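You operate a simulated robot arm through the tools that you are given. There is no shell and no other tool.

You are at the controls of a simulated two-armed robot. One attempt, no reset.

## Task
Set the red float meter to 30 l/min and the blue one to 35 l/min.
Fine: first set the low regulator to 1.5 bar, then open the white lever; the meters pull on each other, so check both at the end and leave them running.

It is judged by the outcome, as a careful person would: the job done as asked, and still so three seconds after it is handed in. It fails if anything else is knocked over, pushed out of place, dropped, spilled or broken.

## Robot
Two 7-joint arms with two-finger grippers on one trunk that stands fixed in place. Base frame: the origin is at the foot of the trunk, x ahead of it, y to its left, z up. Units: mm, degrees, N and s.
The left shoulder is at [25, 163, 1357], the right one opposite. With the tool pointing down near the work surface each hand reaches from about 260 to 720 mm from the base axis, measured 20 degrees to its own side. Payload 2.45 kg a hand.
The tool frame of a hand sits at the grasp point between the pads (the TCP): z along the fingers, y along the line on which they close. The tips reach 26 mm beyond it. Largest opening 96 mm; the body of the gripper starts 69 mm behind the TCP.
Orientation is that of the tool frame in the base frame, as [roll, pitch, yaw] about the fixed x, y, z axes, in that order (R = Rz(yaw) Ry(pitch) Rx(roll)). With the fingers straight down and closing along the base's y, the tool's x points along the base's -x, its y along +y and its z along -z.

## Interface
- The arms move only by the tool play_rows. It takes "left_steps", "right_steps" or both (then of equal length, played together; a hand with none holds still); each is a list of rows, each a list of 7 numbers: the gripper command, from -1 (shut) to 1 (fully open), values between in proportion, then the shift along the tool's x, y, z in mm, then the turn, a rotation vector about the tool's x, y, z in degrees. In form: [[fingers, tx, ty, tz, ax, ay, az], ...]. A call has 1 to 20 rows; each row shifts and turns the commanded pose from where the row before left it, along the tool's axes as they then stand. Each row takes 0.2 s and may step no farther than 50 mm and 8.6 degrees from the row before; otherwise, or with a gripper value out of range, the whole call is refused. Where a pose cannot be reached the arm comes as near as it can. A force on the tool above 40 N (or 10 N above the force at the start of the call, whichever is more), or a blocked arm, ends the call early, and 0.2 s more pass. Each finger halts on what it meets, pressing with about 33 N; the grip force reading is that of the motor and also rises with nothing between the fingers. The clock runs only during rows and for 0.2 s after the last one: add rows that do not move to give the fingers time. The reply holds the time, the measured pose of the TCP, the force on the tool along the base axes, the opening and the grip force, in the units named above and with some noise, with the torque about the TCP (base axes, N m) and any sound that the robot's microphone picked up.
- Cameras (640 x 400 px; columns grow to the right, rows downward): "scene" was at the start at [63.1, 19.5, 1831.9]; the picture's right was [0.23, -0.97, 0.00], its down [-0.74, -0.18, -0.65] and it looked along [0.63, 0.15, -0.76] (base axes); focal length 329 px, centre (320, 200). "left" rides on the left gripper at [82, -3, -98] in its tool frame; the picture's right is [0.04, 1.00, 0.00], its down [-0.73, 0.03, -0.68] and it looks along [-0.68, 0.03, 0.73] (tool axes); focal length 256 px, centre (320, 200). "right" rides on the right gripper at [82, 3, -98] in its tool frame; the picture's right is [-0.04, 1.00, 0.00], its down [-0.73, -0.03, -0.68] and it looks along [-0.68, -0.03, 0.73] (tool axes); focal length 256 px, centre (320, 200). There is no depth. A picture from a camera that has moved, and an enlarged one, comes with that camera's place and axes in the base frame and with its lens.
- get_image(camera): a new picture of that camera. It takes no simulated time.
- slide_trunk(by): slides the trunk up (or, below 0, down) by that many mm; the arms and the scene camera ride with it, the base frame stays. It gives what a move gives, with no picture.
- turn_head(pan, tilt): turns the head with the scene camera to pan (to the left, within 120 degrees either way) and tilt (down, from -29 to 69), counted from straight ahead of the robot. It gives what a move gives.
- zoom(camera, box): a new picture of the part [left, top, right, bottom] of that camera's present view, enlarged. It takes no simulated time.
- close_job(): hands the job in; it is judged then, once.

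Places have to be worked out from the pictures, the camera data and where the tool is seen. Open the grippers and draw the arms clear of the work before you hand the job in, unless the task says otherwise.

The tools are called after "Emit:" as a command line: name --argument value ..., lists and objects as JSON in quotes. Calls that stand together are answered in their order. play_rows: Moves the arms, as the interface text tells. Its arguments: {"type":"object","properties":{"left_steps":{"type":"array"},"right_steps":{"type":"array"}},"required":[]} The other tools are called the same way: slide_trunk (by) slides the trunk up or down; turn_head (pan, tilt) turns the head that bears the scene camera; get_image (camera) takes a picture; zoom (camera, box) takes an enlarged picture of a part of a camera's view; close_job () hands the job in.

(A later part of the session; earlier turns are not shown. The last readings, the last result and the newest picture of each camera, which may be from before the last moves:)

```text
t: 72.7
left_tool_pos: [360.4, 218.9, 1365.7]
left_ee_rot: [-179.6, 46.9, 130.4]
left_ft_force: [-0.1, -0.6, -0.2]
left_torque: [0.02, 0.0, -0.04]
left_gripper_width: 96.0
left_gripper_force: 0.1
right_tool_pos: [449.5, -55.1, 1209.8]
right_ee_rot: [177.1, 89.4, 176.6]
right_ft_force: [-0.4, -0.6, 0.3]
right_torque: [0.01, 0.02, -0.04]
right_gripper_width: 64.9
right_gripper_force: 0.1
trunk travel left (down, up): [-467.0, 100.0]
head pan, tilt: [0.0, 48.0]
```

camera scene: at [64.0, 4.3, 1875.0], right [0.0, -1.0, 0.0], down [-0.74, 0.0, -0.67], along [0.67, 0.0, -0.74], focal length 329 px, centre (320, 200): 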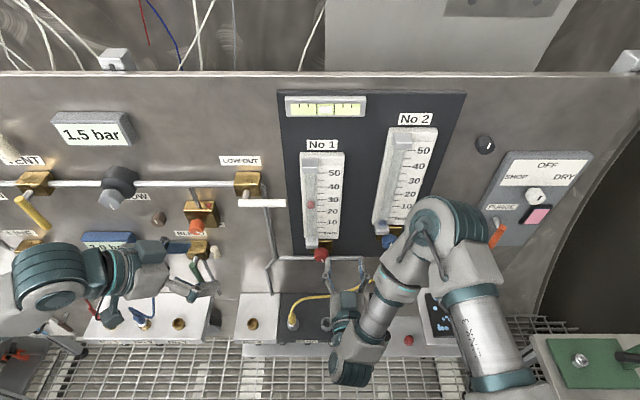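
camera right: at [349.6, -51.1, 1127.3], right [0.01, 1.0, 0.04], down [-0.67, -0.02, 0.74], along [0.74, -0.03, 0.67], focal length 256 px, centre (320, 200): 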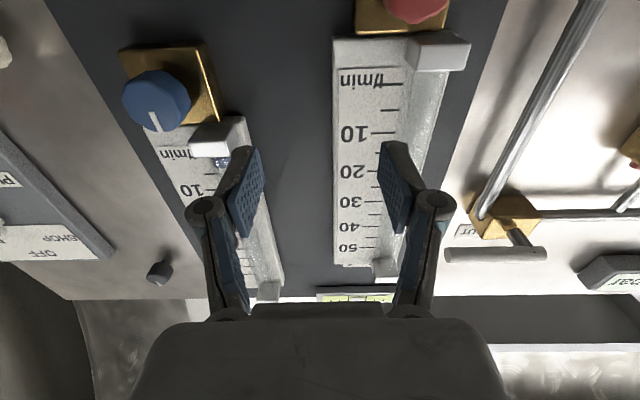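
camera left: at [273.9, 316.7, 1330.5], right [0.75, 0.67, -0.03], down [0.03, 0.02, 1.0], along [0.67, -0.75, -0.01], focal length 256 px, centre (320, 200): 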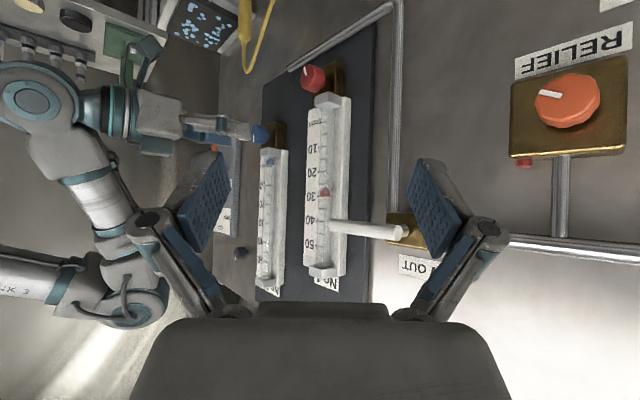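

That works without flags. Two more stages the same way.

Emit:
slide_trunk --by -100

Emit:
play_rows --left_steps '[[1, -24.3, 0, -22.7, 0, 0, 0], [1, -24.3, 0, -22.7, 0, 0, 0], [1, -24.3, 0, -22.7, 0, 0, 0], [1, 0, 0, 0, 0, 0, 0]]' --right_steps '[[0.35, -33, 0, 0, 0, 0, 0], [0.35, -33, 0, 0, 0, 0, 0], [0.35, -34, 0, 0, 0, 0, 0], [0.35, 0, 0, 0, 0, 0, 0]]'

Emit:
get_image --camera "scene"

```text
t: 74.0
left_tool_pos: [361.1, 217.8, 1265.6]
left_ee_rot: [-179.6, 46.8, 130.5]
left_ft_force: [0.0, 0.4, 1.2]
left_torque: [0.02, -0.04, 0.02]
left_gripper_width: 95.9
left_gripper_force: 0.2
right_tool_pos: [450.0, -56.2, 1110.2]
right_ee_rot: [179.2, 89.4, 179.1]
right_ft_force: [-0.3, 0.6, 0.0]
right_torque: [-0.01, -0.02, -0.02]
right_gripper_width: 64.9
right_gripper_force: 0.2
trunk travel left (down, up): [-367.0, 200.0]
head pan, tilt: [0.0, 48.0]
```

```text
t: 75.0
left_tool_pos: [363.4, 218.4, 1365.4]
left_ee_rot: [-179.5, 46.9, 130.6]
left_ft_force: [-0.2, -0.3, 0.2]
left_torque: [0.02, 0.01, -0.04]
left_gripper_width: 95.9
left_gripper_force: 0.1
right_tool_pos: [451.2, -56.4, 1206.3]
right_ee_rot: [179.9, 89.3, 179.6]
right_ft_force: [-0.2, 0.6, -0.2]
right_torque: [0.0, -0.02, -0.03]
right_gripper_width: 64.9
right_gripper_force: 0.0
trunk travel left (down, up): [-367.0, 200.0]
head pan, tilt: [0.0, 48.0]
```

```text
taken
camera scene: at [85.7, 0.7, 1675.3], right [0.0, -1.0, 0.0], down [-0.75, 0.0, -0.67], along [0.67, 0.0, -0.75], focal length 329 px, centre (320, 200)
```

scene: 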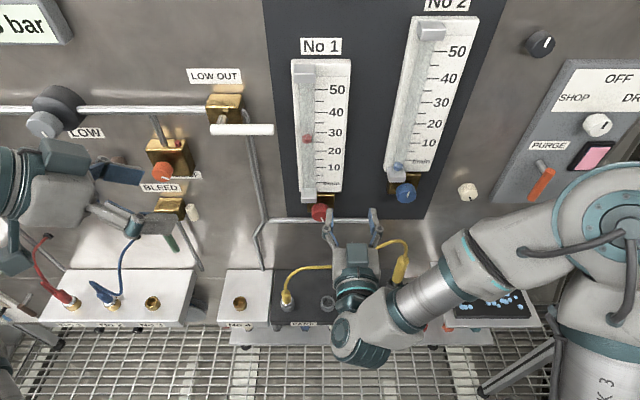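

Shoulder is now at about z = 1199. Two more stages give the right arm a comfortable reach above shoulder height and bring the head camera nearly level with the scales.

Emit:
slide_trunk --by -100

Emit:
play_rows --left_steps '[[1, -24.3, 0, -22.7, 0, 0, 0], [1, -24.3, 0, -22.7, 0, 0, 0], [1, -24.3, 0, -22.7, 0, 0, 0], [1, 0, 0, 0, 0, 0, 0]]' --right_steps '[[0.35, -33, 0, 0, 0, 0, 0], [0.35, -33, 0, 0, 0, 0, 0], [0.35, -34, 0, 0, 0, 0, 0], [0.35, 0, 0, 0, 0, 0, 0]]'

Emit:
get_image --camera "scene"

```text
t: 76.4
left_tool_pos: [359.6, 219.1, 1266.3]
left_ee_rot: [-179.7, 46.9, 130.5]
left_ft_force: [-0.1, -1.3, 0.9]
left_torque: [-0.01, -0.03, -0.01]
left_gripper_width: 95.8
left_gripper_force: 0.1
right_tool_pos: [450.4, -54.7, 1108.9]
right_ee_rot: [179.6, 89.5, 179.4]
right_ft_force: [-0.4, 0.2, -0.2]
right_torque: [0.01, 0.02, -0.01]
right_gripper_width: 64.8
right_gripper_force: 0.0
trunk travel left (down, up): [-267.0, 300.0]
head pan, tilt: [0.0, 48.0]
```

```text
t: 77.4
left_tool_pos: [361.8, 219.5, 1364.6]
left_ee_rot: [-179.4, 46.8, 130.5]
left_ft_force: [0.7, -0.1, 0.2]
left_torque: [-0.02, 0.02, 0.02]
left_gripper_width: 95.7
left_gripper_force: 0.0
right_tool_pos: [455.9, -54.7, 1208.6]
right_ee_rot: [178.7, 89.3, 178.4]
right_ft_force: [-0.4, -0.5, 0.3]
right_torque: [0.02, -0.02, -0.01]
right_gripper_width: 64.8
right_gripper_force: 0.0
trunk travel left (down, up): [-267.0, 300.0]
head pan, tilt: [0.0, 48.0]
```

```text
taken
camera scene: at [133.8, 0.4, 1574.4], right [0.0, -1.0, 0.0], down [-0.75, 0.0, -0.67], along [0.67, 0.0, -0.75], focal length 329 px, centre (320, 200)
```

scene: 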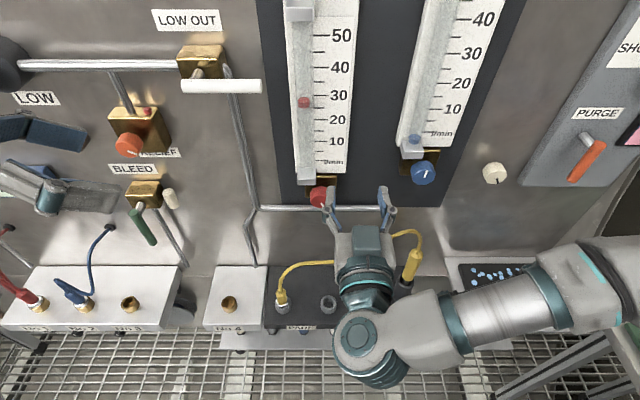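

The head also shifts forward as the trunk goes down, but both hands hold. I now try the way across to the blue knob at x ≈ 478.

Emit:
play_rows --right_steps '[[0.35, 3, -38, 7, 0, 0, 0], [0.35, 5, -38, 7, 0, 0, 0], [0.35, 7, -40, 7, 0, 0, 0], [0.35, 0, 0, 0, 0, 0, 0]]'

Emit:
get_image --camera "right"

Emit:
get_image --camera "scene"

```text
t: 78.4
left_tool_pos: [360.7, 221.3, 1364.4]
left_ee_rot: [-179.5, 46.8, 130.5]
left_ft_force: [-0.2, 1.0, 0.6]
left_torque: [-0.01, 0.01, 0.01]
left_gripper_width: 95.8
left_gripper_force: 0.1
right_tool_pos: [484.0, -165.2, 1198.9]
right_ee_rot: [-176.2, 89.3, -176.5]
right_ft_force: [0.0, 0.1, -1.0]
right_torque: [0.02, 0.0, -0.03]
right_gripper_width: 64.9
right_gripper_force: 0.2
right hand out of reach, approached as far as the arm can: row 2, 3
trunk travel left (down, up): [-267.0, 300.0]
head pan, tilt: [0.0, 48.0]
```

```text
taken
camera right: at [383.9, -162.3, 1117.8], right [0.0, 1.0, 0.04], down [-0.67, -0.03, 0.74], along [0.74, -0.03, 0.67], focal length 256 px, centre (320, 200)
```

right: 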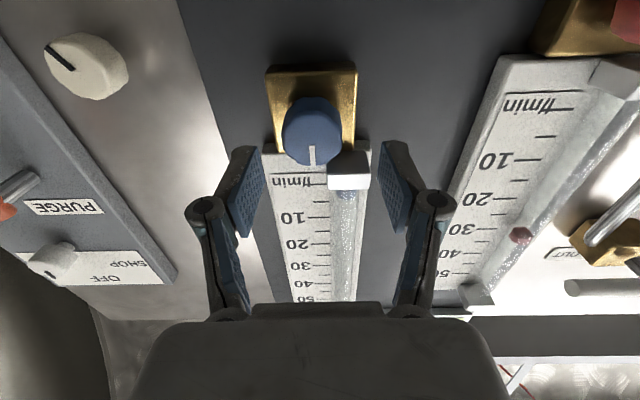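

```text
taken
camera scene: at [133.4, 0.8, 1574.5], right [0.0, -1.0, 0.0], down [-0.75, 0.0, -0.67], along [0.67, 0.0, -0.75], focal length 329 px, centre (320, 200)
```

scene: 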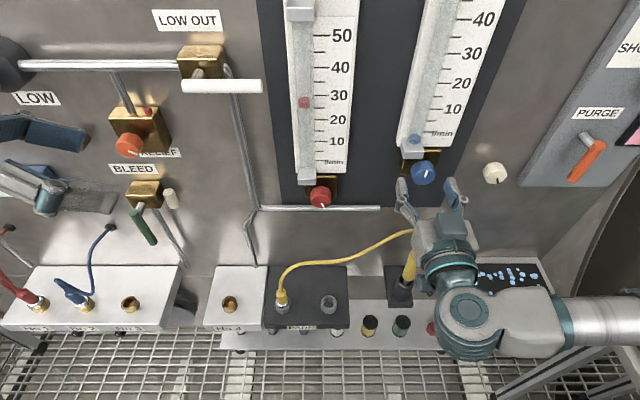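

Now the hand is right in front of the blue knob. I enlarge to align.

Emit:
zoom --camera "right" --box '[240, 80, 400, 180]'

Emit:
zoom --camera "scene" --box '[380, 120, 480, 220]'

```text
4.00 times, centred on (320, 130) of right
camera zoom: at [383.9, -162.3, 1117.8], right [0.0, 1.0, 0.04], down [-0.67, -0.03, 0.74], along [0.74, -0.03, 0.67], focal length 1024 px, centre (320, 480)
```

zoom: 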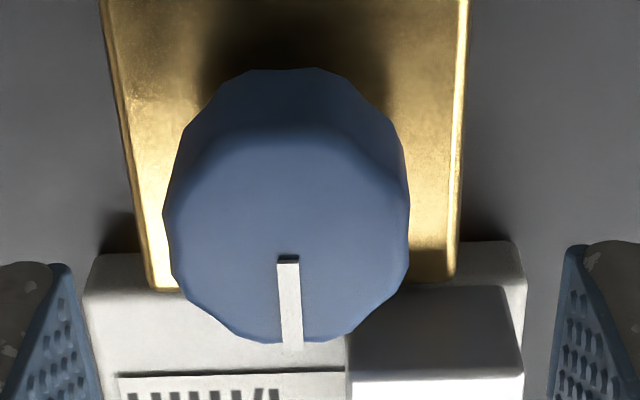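

```text
4.00 times, centred on (430, 170) of scene
camera zoom: at [133.4, 0.8, 1574.5], right [0.0, -1.0, 0.0], down [-0.75, 0.0, -0.67], along [0.67, 0.0, -0.75], focal length 1317 px, centre (-120, 320)
```

zoom: 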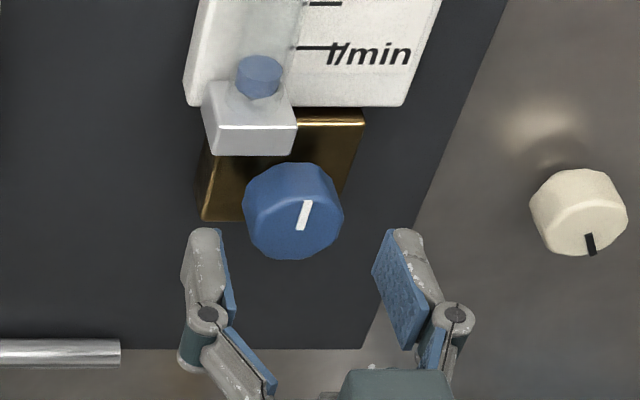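

The knob axis is 6 mm to the right and 1 mm below the tool axis, its front 44 mm ahead. I shift, advance 38 mm with open fingers, and roll to −60° as with the red one.

Emit:
play_rows --right_steps '[[0.35, 1, -5.8, 0, 0, 0, 0], [0.35, 0, 0, 20, 0, 0, 0], [0.35, 0, 0, 18, 0, 0, 0], [0.35, 0, 0, 0, 0, 0, 0]]'

Emit:
get_image --camera "right"

Emit:
zoom --camera "scene" --box '[380, 120, 480, 220]'

```text
t: 79.4
left_tool_pos: [359.8, 222.9, 1364.6]
left_ee_rot: [-179.5, 46.8, 130.5]
left_ft_force: [0.8, -0.1, 0.7]
left_torque: [-0.02, -0.01, -0.03]
left_gripper_width: 96.3
left_gripper_force: 0.1
right_tool_pos: [522.0, -171.8, 1197.2]
right_ee_rot: [-169.7, 89.3, -169.9]
right_ft_force: [-0.4, 0.9, -0.1]
right_torque: [-0.01, 0.01, -0.05]
right_gripper_width: 64.8
right_gripper_force: 0.1
trunk travel left (down, up): [-267.0, 300.0]
head pan, tilt: [0.0, 48.0]
```

```text
taken
camera right: at [421.6, -168.5, 1116.5], right [0.0, 1.0, 0.04], down [-0.67, -0.03, 0.74], along [0.74, -0.03, 0.67], focal length 256 px, centre (320, 200)
```

right: 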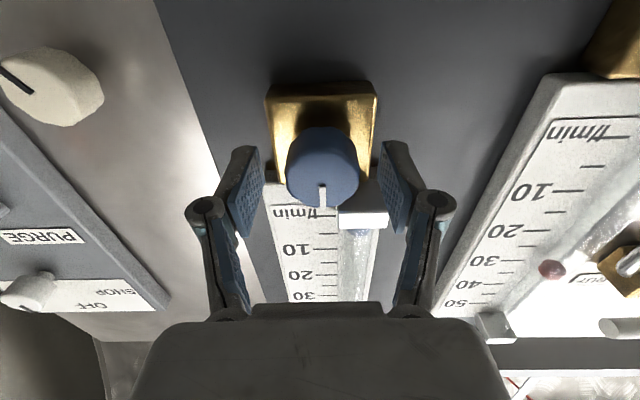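

```text
4.00 times, centred on (430, 170) of scene
camera zoom: at [133.1, 4.4, 1574.6], right [0.0, -1.0, 0.0], down [-0.75, 0.0, -0.67], along [0.67, 0.0, -0.75], focal length 1317 px, centre (-120, 320)
```

zoom: 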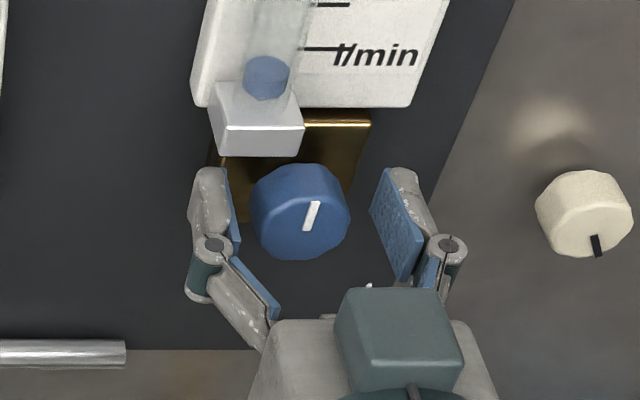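

Well placed. I narrow the opening a little and roll to −60°, then close.

Emit:
play_rows --right_steps '[[0.15, 0, 1, 0, 0, 0, 0], [0.15, 0, 0, 0, 0, 0, -8.5], [0.15, 0, 0, 0, 0, 0, -8.5], [0.15, 0, 0, 0, 0, 0, -8.5], [0.15, 0, 0, 0, 0, 0, -8.5], [0.15, 0, 0, 0, 0, 0, -8.5], [0.15, 0, 0, 0, 0, 0, -8.5], [0.15, 0, 0, 0, 0, 0, -8.5], [0.15, 0, 0, 0, 0, 0, 0]]'

Emit:
zoom --camera "right" --box '[200, 80, 440, 260]'

Emit:
get_image --camera "scene"

```text
t: 81.4
left_tool_pos: [360.9, 219.1, 1364.3]
left_ee_rot: [-179.6, 46.8, 130.4]
left_ft_force: [0.4, 0.6, 0.2]
left_torque: [0.0, -0.01, 0.0]
left_gripper_width: 96.3
left_gripper_force: 0.1
right_tool_pos: [521.1, -173.0, 1197.1]
right_ee_rot: [-90.6, 30.5, -90.5]
right_ft_force: [-1.0, 0.0, 0.1]
right_torque: [0.01, 0.01, -0.03]
right_gripper_width: 55.3
right_gripper_force: 0.0
trunk travel left (down, up): [-267.0, 300.0]
head pan, tilt: [0.0, 48.0]
```

```text
2.22 times, centred on (320, 170) of right
camera zoom: at [421.3, -242.6, 1153.4], right [-0.01, 0.54, -0.84], down [-0.67, 0.62, 0.4], along [0.74, 0.57, 0.36], focal length 569 px, centre (320, 267)
```

zoom: 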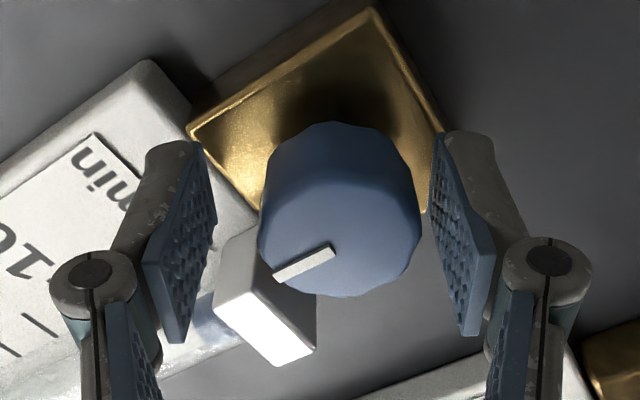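

```text
taken
camera scene: at [133.7, -0.7, 1574.5], right [0.0, -1.0, 0.0], down [-0.75, 0.0, -0.67], along [0.67, 0.0, -0.75], focal length 329 px, centre (320, 200)
```

scene: 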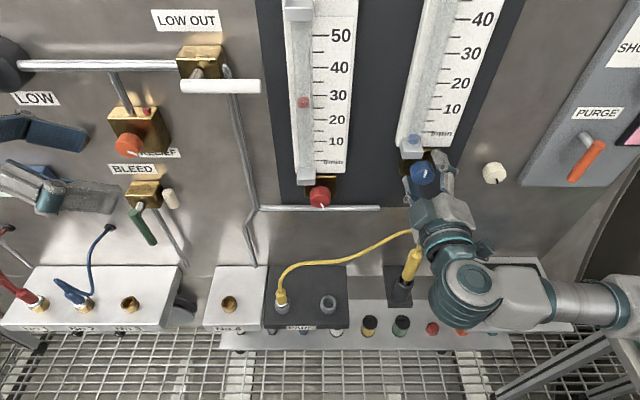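

The knob is 3.7 mm toward tool +y; I correct that, grip, and turn clockwise 40°.

Emit:
play_rows --right_steps '[[0.15, 0, 3.7, 0, 0, 0, 0], [-0.2, 0, 0, 0, 0, 0, 0], [-1, 0, 0, 0, 0, 0, 0], [-1, 0, 0, 0, 0, 0, 0], [-1, 0, 0, 0, 0, 0, 8], [-1, 0, 0, 0, 0, 0, 8], [-1, 0, 0, 0, 0, 0, 8], [-1, 0, 0, 0, 0, 0, 8], [-1, 0, 0, 0, 0, 0, 8], [-1, 0, 0, 0, 0, 0, 0], [-1, 0, 0, 0, 0, 0, 0]]'

Emit:
get_image --camera "left"

Emit:
zoom --camera "right" --box '[200, 80, 440, 260]'

```text
t: 83.8
left_tool_pos: [361.4, 219.3, 1364.7]
left_ee_rot: [-179.5, 46.8, 130.4]
left_ft_force: [-0.7, 0.5, 0.1]
left_torque: [0.03, 0.0, 0.0]
left_gripper_width: 95.9
left_gripper_force: 0.0
right_tool_pos: [521.1, -170.5, 1192.0]
right_ee_rot: [-92.4, 70.4, -92.6]
right_ft_force: [-8.1, 4.4, -16.3]
right_torque: [0.01, 0.13, 0.14]
right_gripper_width: 36.5
right_gripper_force: 45.4
trunk travel left (down, up): [-267.0, 300.0]
head pan, tilt: [0.0, 48.0]
```

```text
taken
camera left: at [275.8, 315.9, 1373.0], right [0.75, 0.67, -0.03], down [0.03, 0.02, 1.0], along [0.67, -0.75, -0.01], focal length 256 px, centre (320, 200)
```

left: 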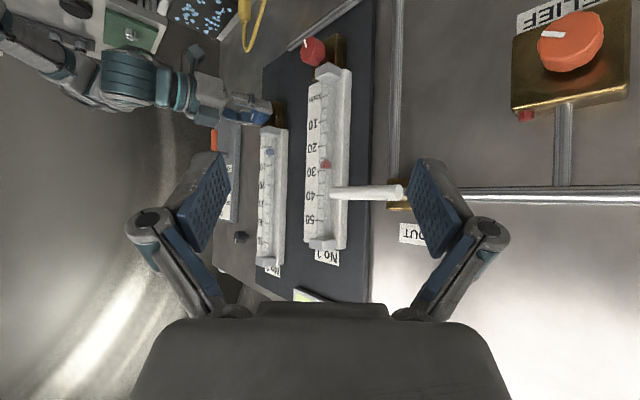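

```text
2.22 times, centred on (320, 170) of right
camera zoom: at [421.1, -195.1, 1115.6], right [0.0, 0.96, -0.3], down [-0.67, 0.22, 0.71], along [0.74, 0.2, 0.64], focal length 569 px, centre (320, 267)
```

zoom: 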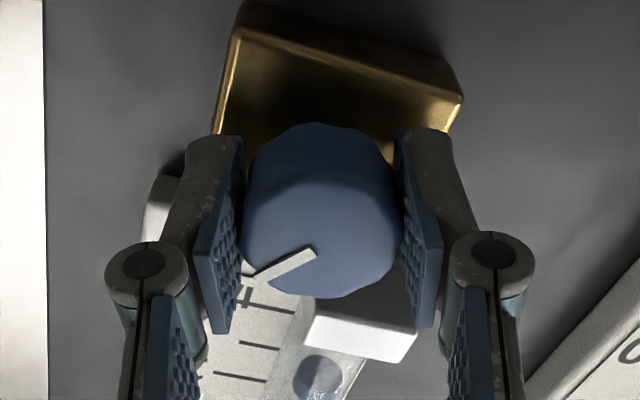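

It turns freely. I read both scales.

Emit:
zoom --camera "left" --box '[240, 60, 360, 270]'

Emit:
zoom --camera "left" --box '[250, 120, 350, 190]'

```text
1.90 times, centred on (300, 165) of left
camera zoom: at [275.8, 315.9, 1373.0], right [0.75, 0.67, -0.03], down [0.03, 0.02, 1.0], along [0.67, -0.75, -0.01], focal length 488 px, centre (358, 267)
```

zoom: 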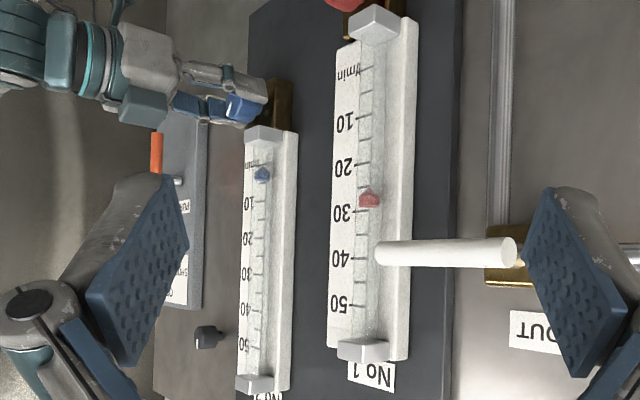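

```text
5.71 times, centred on (300, 155) of left
camera zoom: at [275.8, 315.9, 1373.0], right [0.75, 0.67, -0.03], down [0.03, 0.02, 1.0], along [0.67, -0.75, -0.01], focal length 1463 px, centre (434, 457)
```

zoom: 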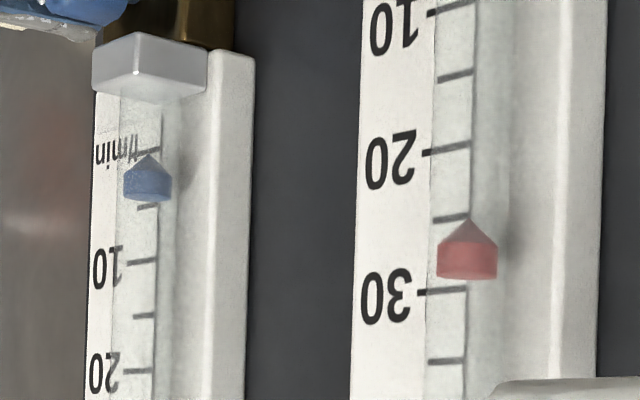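

Blue is about 5, red a touch under 30 as expected. I ease the side force and turn blue 40° more.

Emit:
play_rows --right_steps '[[-1, 1.7, 0.6, -1, 0, 0, 8], [-1, 0, 0, 0, 0, 0, 8], [-1, 0, 0, 0, 0, 0, 8], [-1, 0, 0, 0, 0, 0, 8], [-1, 0, 0, 0, 0, 0, 8], [-1, 0, 0, 0, 0, 0, 0], [-1, 0, 0, 0, 0, 0, 0]]'

Emit:
zoom --camera "left" --box '[240, 60, 360, 270]'

```text
t: 85.4
left_tool_pos: [362.4, 221.4, 1364.0]
left_ee_rot: [-179.5, 46.8, 130.5]
left_ft_force: [-0.2, 0.6, -0.2]
left_torque: [0.0, 0.0, 0.0]
left_gripper_width: 96.0
left_gripper_force: 0.0
right_tool_pos: [521.6, -168.0, 1192.1]
right_ee_rot: [91.5, 69.5, 91.1]
right_ft_force: [10.2, 6.8, 4.6]
right_torque: [0.0, -0.15, 0.25]
right_gripper_width: 36.7
right_gripper_force: 44.4
trunk travel left (down, up): [-267.0, 300.0]
head pan, tilt: [0.0, 48.0]
```

```text
1.90 times, centred on (300, 165) of left
camera zoom: at [276.8, 317.0, 1372.8], right [0.75, 0.67, -0.03], down [0.03, 0.02, 1.0], along [0.67, -0.75, -0.01], focal length 488 px, centre (358, 267)
```

zoom: 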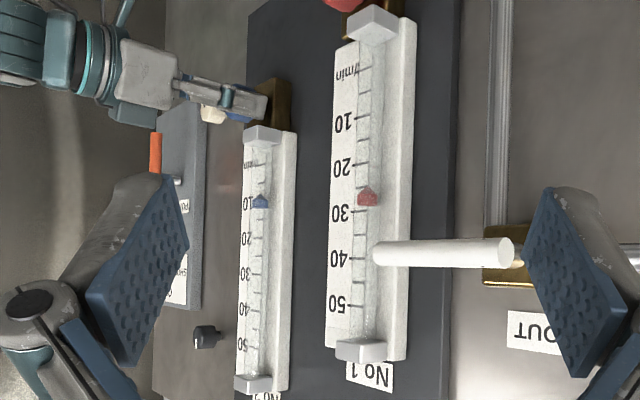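

Blue is about 12 at 80°. I regrip: open, roll back 84°, check centring.

Emit:
play_rows --right_steps '[[0.15, 0, 0, 0, 0, 0, 0], [0.15, 0, 0, 0, 0, 0, 0], [0.15, 0, 0, 0, 0, 0, -8.4], [0.15, 0, 0, 0, 0, 0, -8.4], [0.15, 0, 0, 0, 0, 0, -8.4], [0.15, 0, 0, 0, 0, 0, -8.4], [0.15, 0, 0, 0, 0, 0, -8.4], [0.15, 0, 0, 0, 0, 0, -8.4], [0.15, 0, 0, 0, 0, 0, -8.4], [0.15, 0, 0, 0, 0, 0, -8.4], [0.15, 0, 0, 0, 0, 0, -8.4], [0.15, 0, 0, 0, 0, 0, -8.4], [0.15, 0, 0, 0, 0, 0, 0]]'

Emit:
zoom --camera "right" --box '[200, 80, 440, 260]'

```text
t: 88.2
left_tool_pos: [361.7, 218.7, 1365.8]
left_ee_rot: [-179.7, 46.8, 130.5]
left_ft_force: [0.7, -1.8, 0.6]
left_torque: [0.01, 0.01, 0.02]
left_gripper_width: 95.9
left_gripper_force: 0.1
right_tool_pos: [521.4, -171.6, 1191.9]
right_ee_rot: [-90.7, 26.5, -90.6]
right_ft_force: [0.2, 0.3, 0.4]
right_torque: [0.01, -0.05, -0.01]
right_gripper_width: 55.2
right_gripper_force: 0.0
trunk travel left (down, up): [-267.0, 300.0]
head pan, tilt: [0.0, 48.0]
```

```text
2.22 times, centred on (320, 170) of right
camera zoom: at [421.0, -243.2, 1153.1], right [-0.01, 0.48, -0.88], down [-0.67, 0.65, 0.36], along [0.74, 0.59, 0.32], focal length 569 px, centre (320, 267)
```

zoom: 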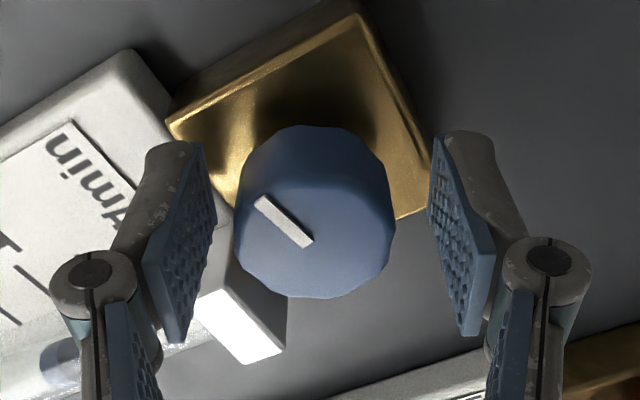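

I correct −1.7 mm, grip, and turn 40° more.

Emit:
play_rows --right_steps '[[0.15, 0, -1.7, 0, 0, 0, 0], [-0.2, 0, 0, 0, 0, 0, 0], [-1, 0, 0, 0, 0, 0, 0], [-1, 0, 0, 0, 0, 0, 0], [-1, 0, 0, 0, 0, 0, 8], [-1, 0, 0, 0, 0, 0, 8], [-1, 0.6, 0.3, 0, 0, 0, 8], [-1, 0.6, 0.3, 0, 0, 0, 8], [-1, 0.6, 0.3, 0, 0, 0, 8], [-1, 0, 0, 0, 0, 0, 0], [-1, 0, 0, 0, 0, 0, 0]]'

Emit:
zoom --camera "left" --box '[240, 60, 360, 270]'

```text
t: 90.6
left_tool_pos: [361.1, 221.6, 1365.3]
left_ee_rot: [-179.5, 46.8, 130.5]
left_ft_force: [-0.1, 0.7, -0.3]
left_torque: [0.01, -0.03, -0.04]
left_gripper_width: 96.1
left_gripper_force: 0.1
right_tool_pos: [521.1, -171.3, 1192.1]
right_ee_rot: [-91.5, 66.6, -91.6]
right_ft_force: [3.9, 6.7, 3.8]
right_torque: [0.02, -0.11, 0.09]
right_gripper_width: 36.7
right_gripper_force: 45.2
trunk travel left (down, up): [-267.0, 300.0]
head pan, tilt: [0.0, 48.0]
```

```text
1.90 times, centred on (300, 165) of left
camera zoom: at [276.0, 317.0, 1372.9], right [0.75, 0.67, -0.03], down [0.03, 0.02, 1.0], along [0.67, -0.75, -0.01], focal length 488 px, centre (358, 267)
```

zoom: 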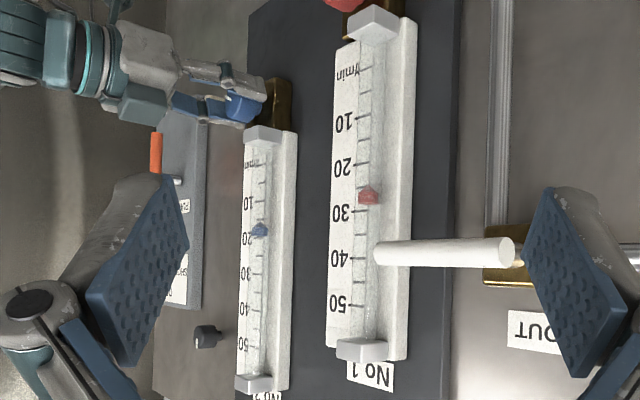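

Blue is about 20. On by 48°.

Emit:
play_rows --right_steps '[[-1, 0, 0, 0, 0, 0, 8], [-1, 0, 0, 0, 0, 0, 8], [-1, 0, 0, 0, 0, 0, 8], [-1, 0, 0, 0, 0, 0, 8], [-1, 0, 0, 0, 0, 0, 8], [-1, 0, 0, 0, 0, 0, 8], [-1, 0, 0, 0, 0, 0, 0], [-1, 0, 0, 0, 0, 0, 0]]'

Emit:
zoom --camera "left" --box '[240, 60, 360, 270]'

Emit:
zoom --camera "right" --box '[200, 80, 440, 260]'

```text
t: 92.4
left_tool_pos: [361.0, 221.6, 1364.1]
left_ee_rot: [-179.6, 46.9, 130.5]
left_ft_force: [0.4, 0.2, 0.8]
left_torque: [0.01, 0.02, 0.0]
left_gripper_width: 95.8
left_gripper_force: 0.1
right_tool_pos: [520.0, -169.9, 1192.3]
right_ee_rot: [91.5, 65.5, 91.1]
right_ft_force: [4.8, 13.6, 5.7]
right_torque: [-0.04, -0.12, 0.34]
right_gripper_width: 36.6
right_gripper_force: 44.7
trunk travel left (down, up): [-267.0, 300.0]
head pan, tilt: [0.0, 48.0]
```

```text
1.90 times, centred on (300, 165) of left
camera zoom: at [275.8, 318.1, 1372.6], right [0.75, 0.67, -0.03], down [0.03, 0.02, 1.0], along [0.67, -0.75, -0.01], focal length 488 px, centre (358, 267)
```

zoom: 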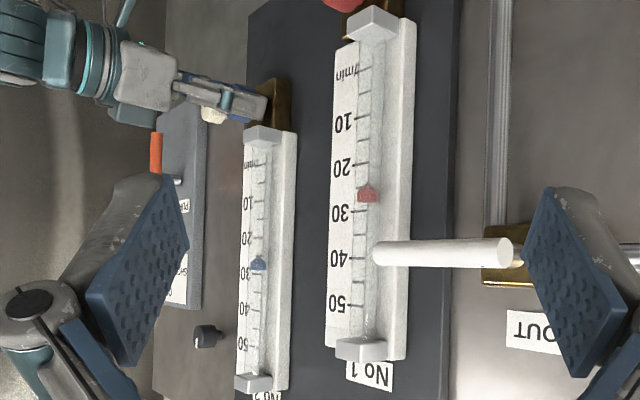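

```text
2.22 times, centred on (320, 170) of right
camera zoom: at [421.0, -132.7, 1119.7], right [0.01, 0.89, 0.45], down [-0.67, -0.33, 0.66], along [0.74, -0.31, 0.6], focal length 569 px, centre (320, 267)
```

zoom: 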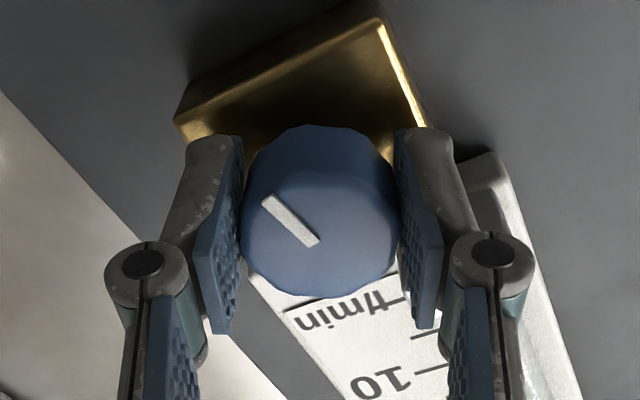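

Blue is about 29 at 168°. One more regrip for the last ~30°.

Emit:
play_rows --right_steps '[[0.15, 0, 0, 0, 0, 0, 0], [0.15, 0, 0, 0, 0, 0, 0], [0.15, 0, 0, 0, 0, 0, -8.5], [0.15, 0, 0, 0, 0, 0, -8.5], [0.15, 0, 0, 0, 0, 0, -8.5], [0.15, 0, 0, 0, 0, 0, -8.5], [0.15, 0, 0, 0, 0, 0, -8.5], [0.15, 0, 0, 0, 0, 0, -8.5], [0.15, 0, 0, 0, 0, 0, -8.5], [0.15, 0, 0, 0, 0, 0, 0]]'

Emit:
zoom --camera "right" --box '[200, 80, 440, 260]'

Emit:
zoom --camera "left" --box '[250, 140, 350, 210]'

```text
t: 94.6
left_tool_pos: [361.7, 218.2, 1364.6]
left_ee_rot: [-179.7, 46.8, 130.3]
left_ft_force: [-0.1, -0.5, -0.5]
left_torque: [-0.01, 0.02, 0.02]
left_gripper_width: 96.2
left_gripper_force: 0.1
right_tool_pos: [521.2, -172.7, 1189.5]
right_ee_rot: [-91.1, 55.0, -91.2]
right_ft_force: [-0.8, -1.1, 0.2]
right_torque: [0.0, 0.01, 0.0]
right_gripper_width: 55.1
right_gripper_force: 0.1
trunk travel left (down, up): [-267.0, 300.0]
head pan, tilt: [0.0, 48.0]
```

```text
2.22 times, centred on (320, 170) of right
camera zoom: at [420.8, -217.9, 1123.0], right [0.0, 0.84, -0.54], down [-0.67, 0.4, 0.63], along [0.74, 0.36, 0.56], focal length 569 px, centre (320, 267)
```

zoom: 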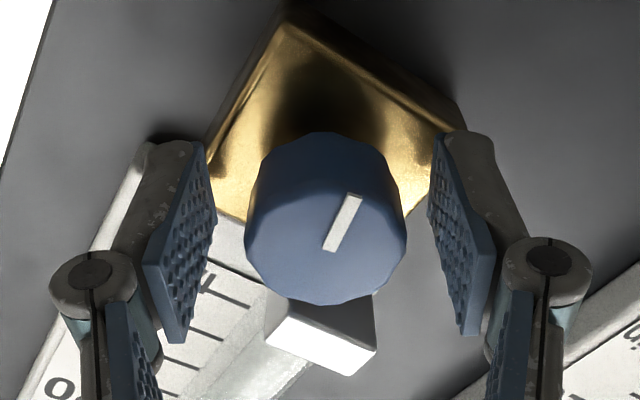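

```text
5.71 times, centred on (300, 175) of left
camera zoom: at [275.8, 314.1, 1373.5], right [0.75, 0.67, -0.03], down [0.03, 0.02, 1.0], along [0.67, -0.75, -0.01], focal length 1463 px, centre (434, 343)
```

zoom: 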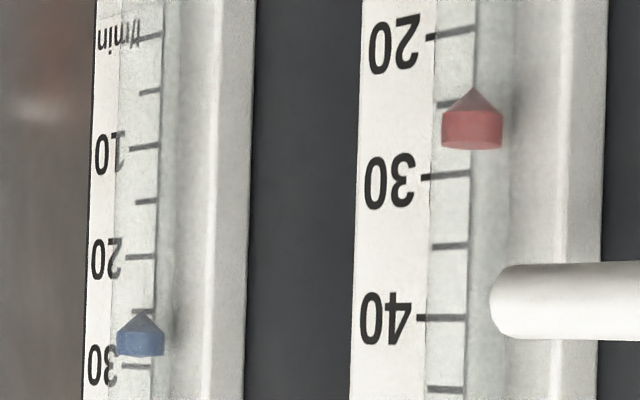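

Blue 29, red about 28.5 (they do pull on each other). I centre, grip and turn blue 28° further.

Emit:
play_rows --right_steps '[[0.15, -1.2, 0.8, 0, 0, 0, 0], [-0.2, 0, 0, 0, 0, 0, 0], [-1, 0, 0, 0, 0, 0, 0], [-1, 0, 0, 0, 0, 0, 0], [-1, 0, 0, 0, 0, 0, 8], [-1, 0, 0, 0, 0, 0, 8], [-1, 0, 0, 0, 0, 0, 8], [-1, 0, 0, 0, 0, 0, 6], [-1, 0, 0, 0, 0, 0, 0], [-1, 0, 0, 0, 0, 0, 0], [-1, 0, 0, 0, 0, 0, 0]]'

Emit:
zoom --camera "left" --box '[250, 150, 350, 220]'

```text
t: 97.0
left_tool_pos: [361.4, 220.4, 1365.5]
left_ee_rot: [-179.6, 46.8, 130.5]
left_ft_force: [-0.5, 0.0, 1.0]
left_torque: [0.0, 0.02, 0.0]
left_gripper_width: 96.1
left_gripper_force: 0.1
right_tool_pos: [519.8, -170.5, 1191.0]
right_ee_rot: [-98.5, 85.0, -98.8]
right_ft_force: [-4.6, 5.4, -10.2]
right_torque: [-0.03, 0.21, 0.09]
right_gripper_width: 37.3
right_gripper_force: 44.9
trunk travel left (down, up): [-267.0, 300.0]
head pan, tilt: [0.0, 48.0]
```

```text
5.71 times, centred on (300, 185) of left
camera zoom: at [275.9, 316.3, 1372.9], right [0.75, 0.67, -0.03], down [0.03, 0.02, 1.0], along [0.67, -0.75, -0.01], focal length 1463 px, centre (434, 286)
```

zoom: 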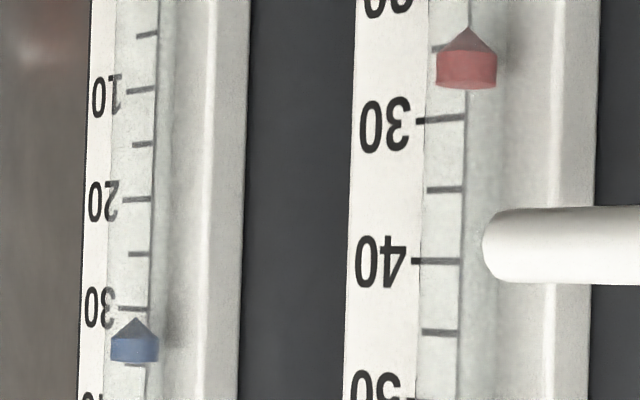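

Blue is near 34.7, red near 28.3. I raise the left camera level with blue's 35 mark for an exact reading.

Emit:
play_rows --left_steps '[[1, -24, 0, -22.3, 0, 0, 0], [1, 0, 0, 0, 0, 0, 0], [1, 0, 0, 0, 0, 0, 0]]'

Emit:
zoom --camera "left" --box '[245, 170, 305, 220]'

```text
t: 97.8
left_tool_pos: [362.3, 221.5, 1399.1]
left_ee_rot: [-179.5, 46.8, 130.5]
left_ft_force: [-0.2, 0.7, 0.5]
left_torque: [0.03, 0.0, 0.02]
left_gripper_width: 95.6
left_gripper_force: 0.0
right_tool_pos: [519.8, -170.4, 1191.8]
right_ee_rot: [-98.3, 84.9, -98.5]
right_ft_force: [-5.6, 6.7, -15.1]
right_torque: [-0.02, 0.44, 0.22]
right_gripper_width: 37.5
right_gripper_force: 45.2
trunk travel left (down, up): [-267.0, 300.0]
head pan, tilt: [0.0, 48.0]
```

```text
8.00 times, centred on (275, 195) of left
camera zoom: at [277.2, 316.2, 1406.4], right [0.75, 0.67, -0.03], down [0.03, 0.02, 1.0], along [0.67, -0.75, -0.01], focal length 2048 px, centre (680, 240)
```

zoom: 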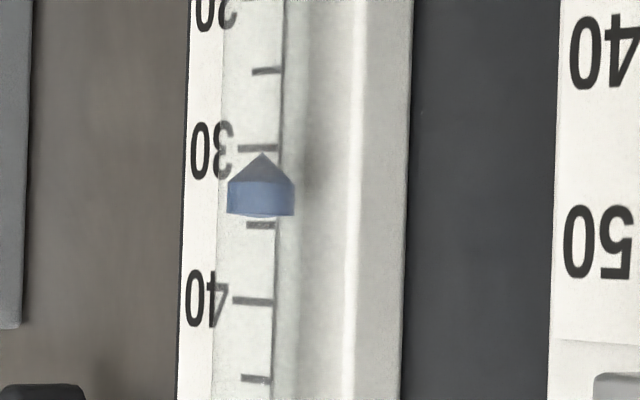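

Level reading: blue 34.45. I add 3.5° clockwise (about +0.65), easing 1 mm down.

Emit:
play_rows --right_steps '[[-1, 1, 0, 0, 0, 0, 3.5], [-1, 0, 0, 0, 0, 0, 0], [-1, 0, 0, 0, 0, 0, 0], [-1, 0, 0, 0, 0, 0, 0]]'

Emit:
zoom --camera "left" --box '[245, 170, 305, 220]'

```text
t: 98.8
left_tool_pos: [362.2, 221.1, 1398.6]
left_ee_rot: [-179.7, 46.8, 130.5]
left_ft_force: [0.2, 0.6, 0.1]
left_torque: [-0.01, 0.03, 0.04]
left_gripper_width: 96.0
left_gripper_force: 0.1
right_tool_pos: [520.1, -171.1, 1190.6]
right_ee_rot: [-110.9, 88.5, -111.1]
right_ft_force: [-2.6, 6.0, -8.3]
right_torque: [0.01, 0.03, 0.16]
right_gripper_width: 37.2
right_gripper_force: 45.1
trunk travel left (down, up): [-267.0, 300.0]
head pan, tilt: [0.0, 48.0]
```

```text
8.00 times, centred on (275, 195) of left
camera zoom: at [277.2, 316.5, 1406.3], right [0.75, 0.67, -0.03], down [0.03, 0.02, 1.0], along [0.67, -0.75, -0.01], focal length 2048 px, centre (680, 240)
```

zoom: 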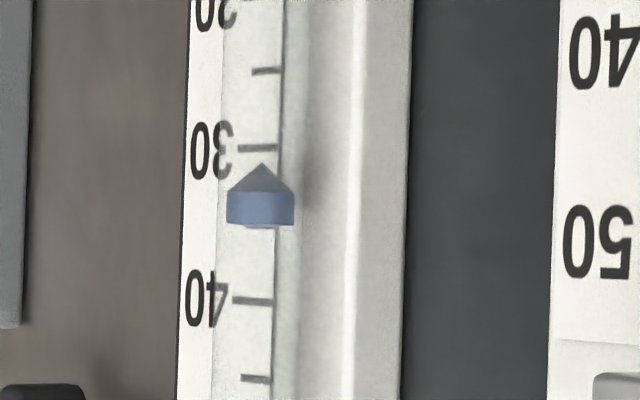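

Blue reads 35.1. I release it, back off and return to the red knob.

Emit:
play_rows --right_steps '[[0.15, 0, 0, 0, 0, 0, 0], [0.35, 0, 0, 0, 0, 0, 0], [0.35, 0, 0, -25, 0, 0, 0], [0.35, 0, 0, -20, 0, 0, 1], [0.35, 0, 0, 0, 0, 0, 0]]'

Emit:
play_rows --right_steps '[[0.35, 5, 40, 0, 0, 0, 0], [0.35, 15, 45, 0, 0, 0, 0], [0.35, 18, 45, 0, 0, 0, 0], [0.35, 18, 41, 0, 0, 0, 0], [0.35, 0, 0, 0, 0, 0, 0]]'

Emit:
get_image --camera "right"

Emit:
zoom --camera "left" --box '[245, 140, 365, 220]'

```text
t: 100.0
left_tool_pos: [362.9, 220.1, 1398.4]
left_ee_rot: [-179.6, 46.9, 130.4]
left_ft_force: [-0.3, 0.6, 0.1]
left_torque: [-0.02, 0.01, -0.04]
left_gripper_width: 96.3
left_gripper_force: 0.0
right_tool_pos: [485.5, -169.1, 1194.9]
right_ee_rot: [-148.5, 89.2, -148.9]
right_ft_force: [-0.9, 0.6, -0.3]
right_torque: [-0.01, 0.0, 0.0]
right_gripper_width: 65.0
right_gripper_force: 0.0
right hand out of reach, approached as far as the arm can: row 4
trunk travel left (down, up): [-267.0, 300.0]
head pan, tilt: [0.0, 48.0]
```

```text
t: 101.2
left_tool_pos: [361.8, 215.9, 1398.6]
left_ee_rot: [-179.7, 46.8, 130.3]
left_ft_force: [-0.7, 1.0, -0.1]
left_torque: [0.04, -0.03, -0.01]
left_gripper_width: 96.0
left_gripper_force: 0.0
right_tool_pos: [486.7, 0.0, 1137.6]
right_ee_rot: [-145.3, 89.3, -145.4]
right_ft_force: [-1.0, -0.4, -0.3]
right_torque: [-0.05, -0.01, 0.01]
right_gripper_width: 64.7
right_gripper_force: 0.1
trunk travel left (down, up): [-267.0, 300.0]
head pan, tilt: [0.0, 48.0]
```

```text
taken
camera right: at [387.0, 2.9, 1056.4], right [0.01, 1.0, 0.03], down [-0.67, -0.02, 0.74], along [0.74, -0.03, 0.67], focal length 256 px, centre (320, 200)
```

right: 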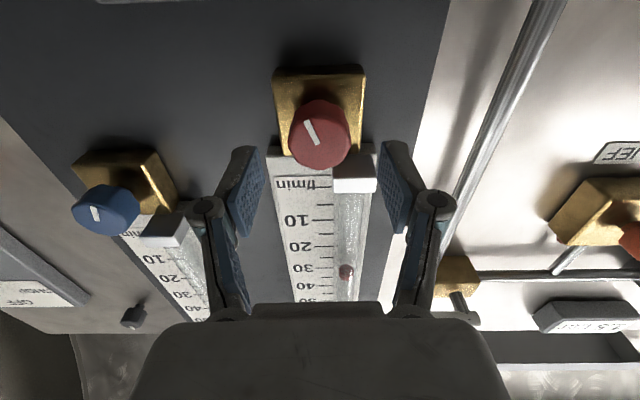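

```text
5.00 times, centred on (305, 180) of left
camera zoom: at [276.4, 313.4, 1407.1], right [0.75, 0.67, -0.03], down [0.03, 0.01, 1.0], along [0.67, -0.75, -0.01], focal length 1280 px, centre (395, 300)
```

zoom: 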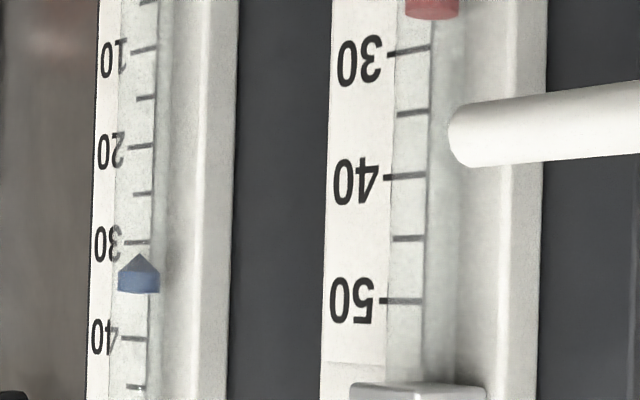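

Blue stays at 35.1 after release. I align on the red knob.

Emit:
zoom --camera "right" --box '[240, 80, 400, 180]'

```text
4.00 times, centred on (320, 130) of right
camera zoom: at [387.0, 2.9, 1056.4], right [0.01, 1.0, 0.03], down [-0.67, -0.02, 0.74], along [0.74, -0.03, 0.67], focal length 1024 px, centre (320, 480)
```

zoom: 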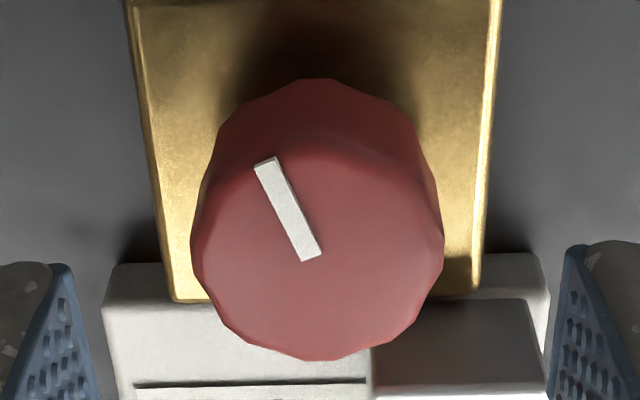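

Aligned within about 1 mm. I advance on the red knob, close, and lower the left camera to red's 30 mark.

Emit:
play_rows --left_steps '[[1, 28.8, 0, 26.8, 0, 0, 0], [1, 28.8, 0, 26.8, 0, 0, 0], [1, 0, 0, 0, 0, 0, 0], [1, 0, 0, 0, 0, 0, 0], [1, 0, 0, 0, 0, 0, 0], [1, 0, 0, 0, 0, 0, 0], [1, 0, 0, 0, 0, 0, 0]]' --right_steps '[[0.35, 1, -1, 16, 0, 0, 0], [0.35, 0, 0, 15, 0, 0, 0], [0.35, 0, 0, 0, 0, 0, 0], [-0.2, 0, 0, 0, 0, 0, 0], [-1, 0, 0, 0, 0, 0, 0], [-1, 0, 0, 0, 0, 0, 0], [-1, 0, 0, 0, 0, 0, 0]]'

Emit:
get_image --camera "left"

Emit:
zoom --camera "right" --box '[200, 80, 440, 260]'

```text
t: 102.8
left_tool_pos: [361.4, 218.6, 1321.7]
left_ee_rot: [-179.7, 46.9, 130.5]
left_ft_force: [0.4, 0.3, -0.4]
left_torque: [0.01, 0.03, 0.01]
left_gripper_width: 95.8
left_gripper_force: 0.1
right_tool_pos: [518.1, -0.6, 1137.8]
right_ee_rot: [-144.1, 89.3, -144.5]
right_ft_force: [-2.0, -5.3, 3.4]
right_torque: [-0.05, -0.04, -0.54]
right_gripper_width: 37.3
right_gripper_force: 44.7
trunk travel left (down, up): [-267.0, 300.0]
head pan, tilt: [0.0, 48.0]
```

```text
taken
camera left: at [276.3, 313.8, 1329.5], right [0.75, 0.67, -0.03], down [0.03, 0.02, 1.0], along [0.67, -0.75, -0.01], focal length 256 px, centre (320, 200)
```

left: 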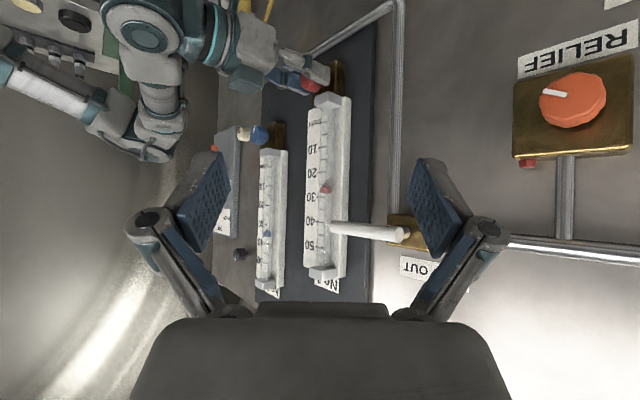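

```text
2.22 times, centred on (320, 170) of right
camera zoom: at [417.9, 2.7, 1056.4], right [0.01, 1.0, 0.03], down [-0.67, -0.02, 0.74], along [0.74, -0.03, 0.67], focal length 569 px, centre (320, 267)
```

zoom: 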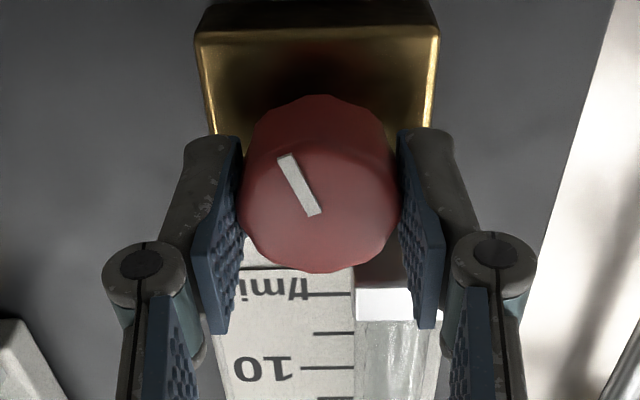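

The red knob is held. I read red closely with the level camera.

Emit:
zoom --camera "left" --box '[305, 165, 355, 215]'

Emit:
zoom --camera "left" --box '[245, 205, 305, 255]'

```text
8.00 times, centred on (330, 190) of left
camera zoom: at [276.3, 313.8, 1329.5], right [0.75, 0.67, -0.03], down [0.03, 0.02, 1.0], along [0.67, -0.75, -0.01], focal length 2048 px, centre (240, 280)
```

zoom: 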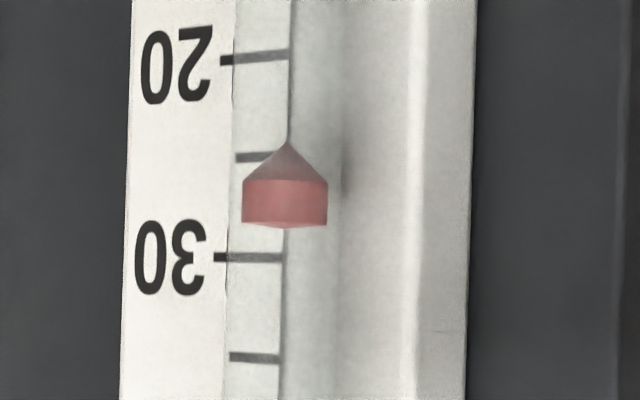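

```text
8.00 times, centred on (275, 230) of left
camera zoom: at [276.3, 313.8, 1329.5], right [0.75, 0.67, -0.03], down [0.03, 0.02, 1.0], along [0.67, -0.75, -0.01], focal length 2048 px, centre (680, -40)
```

zoom: 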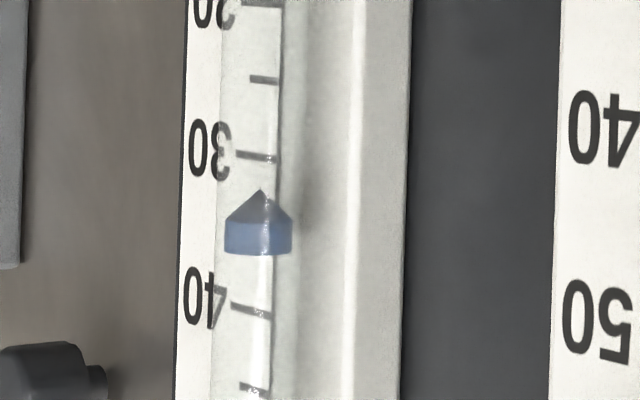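

Red reads 28.45. I turn it 8° clockwise (about +1.6).

Emit:
play_rows --right_steps '[[-1, 0, 0, 0, 0, 0, 4], [-1, 0, 0, 0, 0, 0, 4], [-1, 0, 0, 0, 0, 0, 0], [-1, 0, 0, 0, 0, 0, 0], [-1, 0, 0, 0, 0, 0, 0], [-1, 0, 0, 0, 0, 0, 0]]'

Emit:
zoom --camera "left" --box '[305, 165, 355, 215]'

```text
t: 104.2
left_tool_pos: [361.1, 216.9, 1320.3]
left_ee_rot: [-179.8, 46.7, 130.4]
left_ft_force: [-0.7, -0.3, -0.4]
left_torque: [0.02, -0.02, 0.01]
left_gripper_width: 95.9
left_gripper_force: 0.0
right_tool_pos: [517.9, -1.1, 1138.1]
right_ee_rot: [94.9, 82.3, 94.5]
right_ft_force: [1.8, -7.2, 4.2]
right_torque: [-0.04, 0.13, -0.23]
right_gripper_width: 37.7
right_gripper_force: 44.7
trunk travel left (down, up): [-267.0, 300.0]
head pan, tilt: [0.0, 48.0]
```

```text
8.00 times, centred on (330, 190) of left
camera zoom: at [276.9, 313.0, 1329.6], right [0.75, 0.67, -0.03], down [0.03, 0.01, 1.0], along [0.67, -0.75, -0.01], focal length 2048 px, centre (240, 280)
```

zoom: 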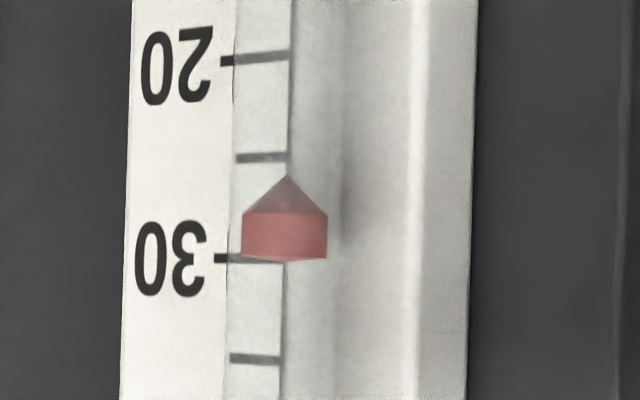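

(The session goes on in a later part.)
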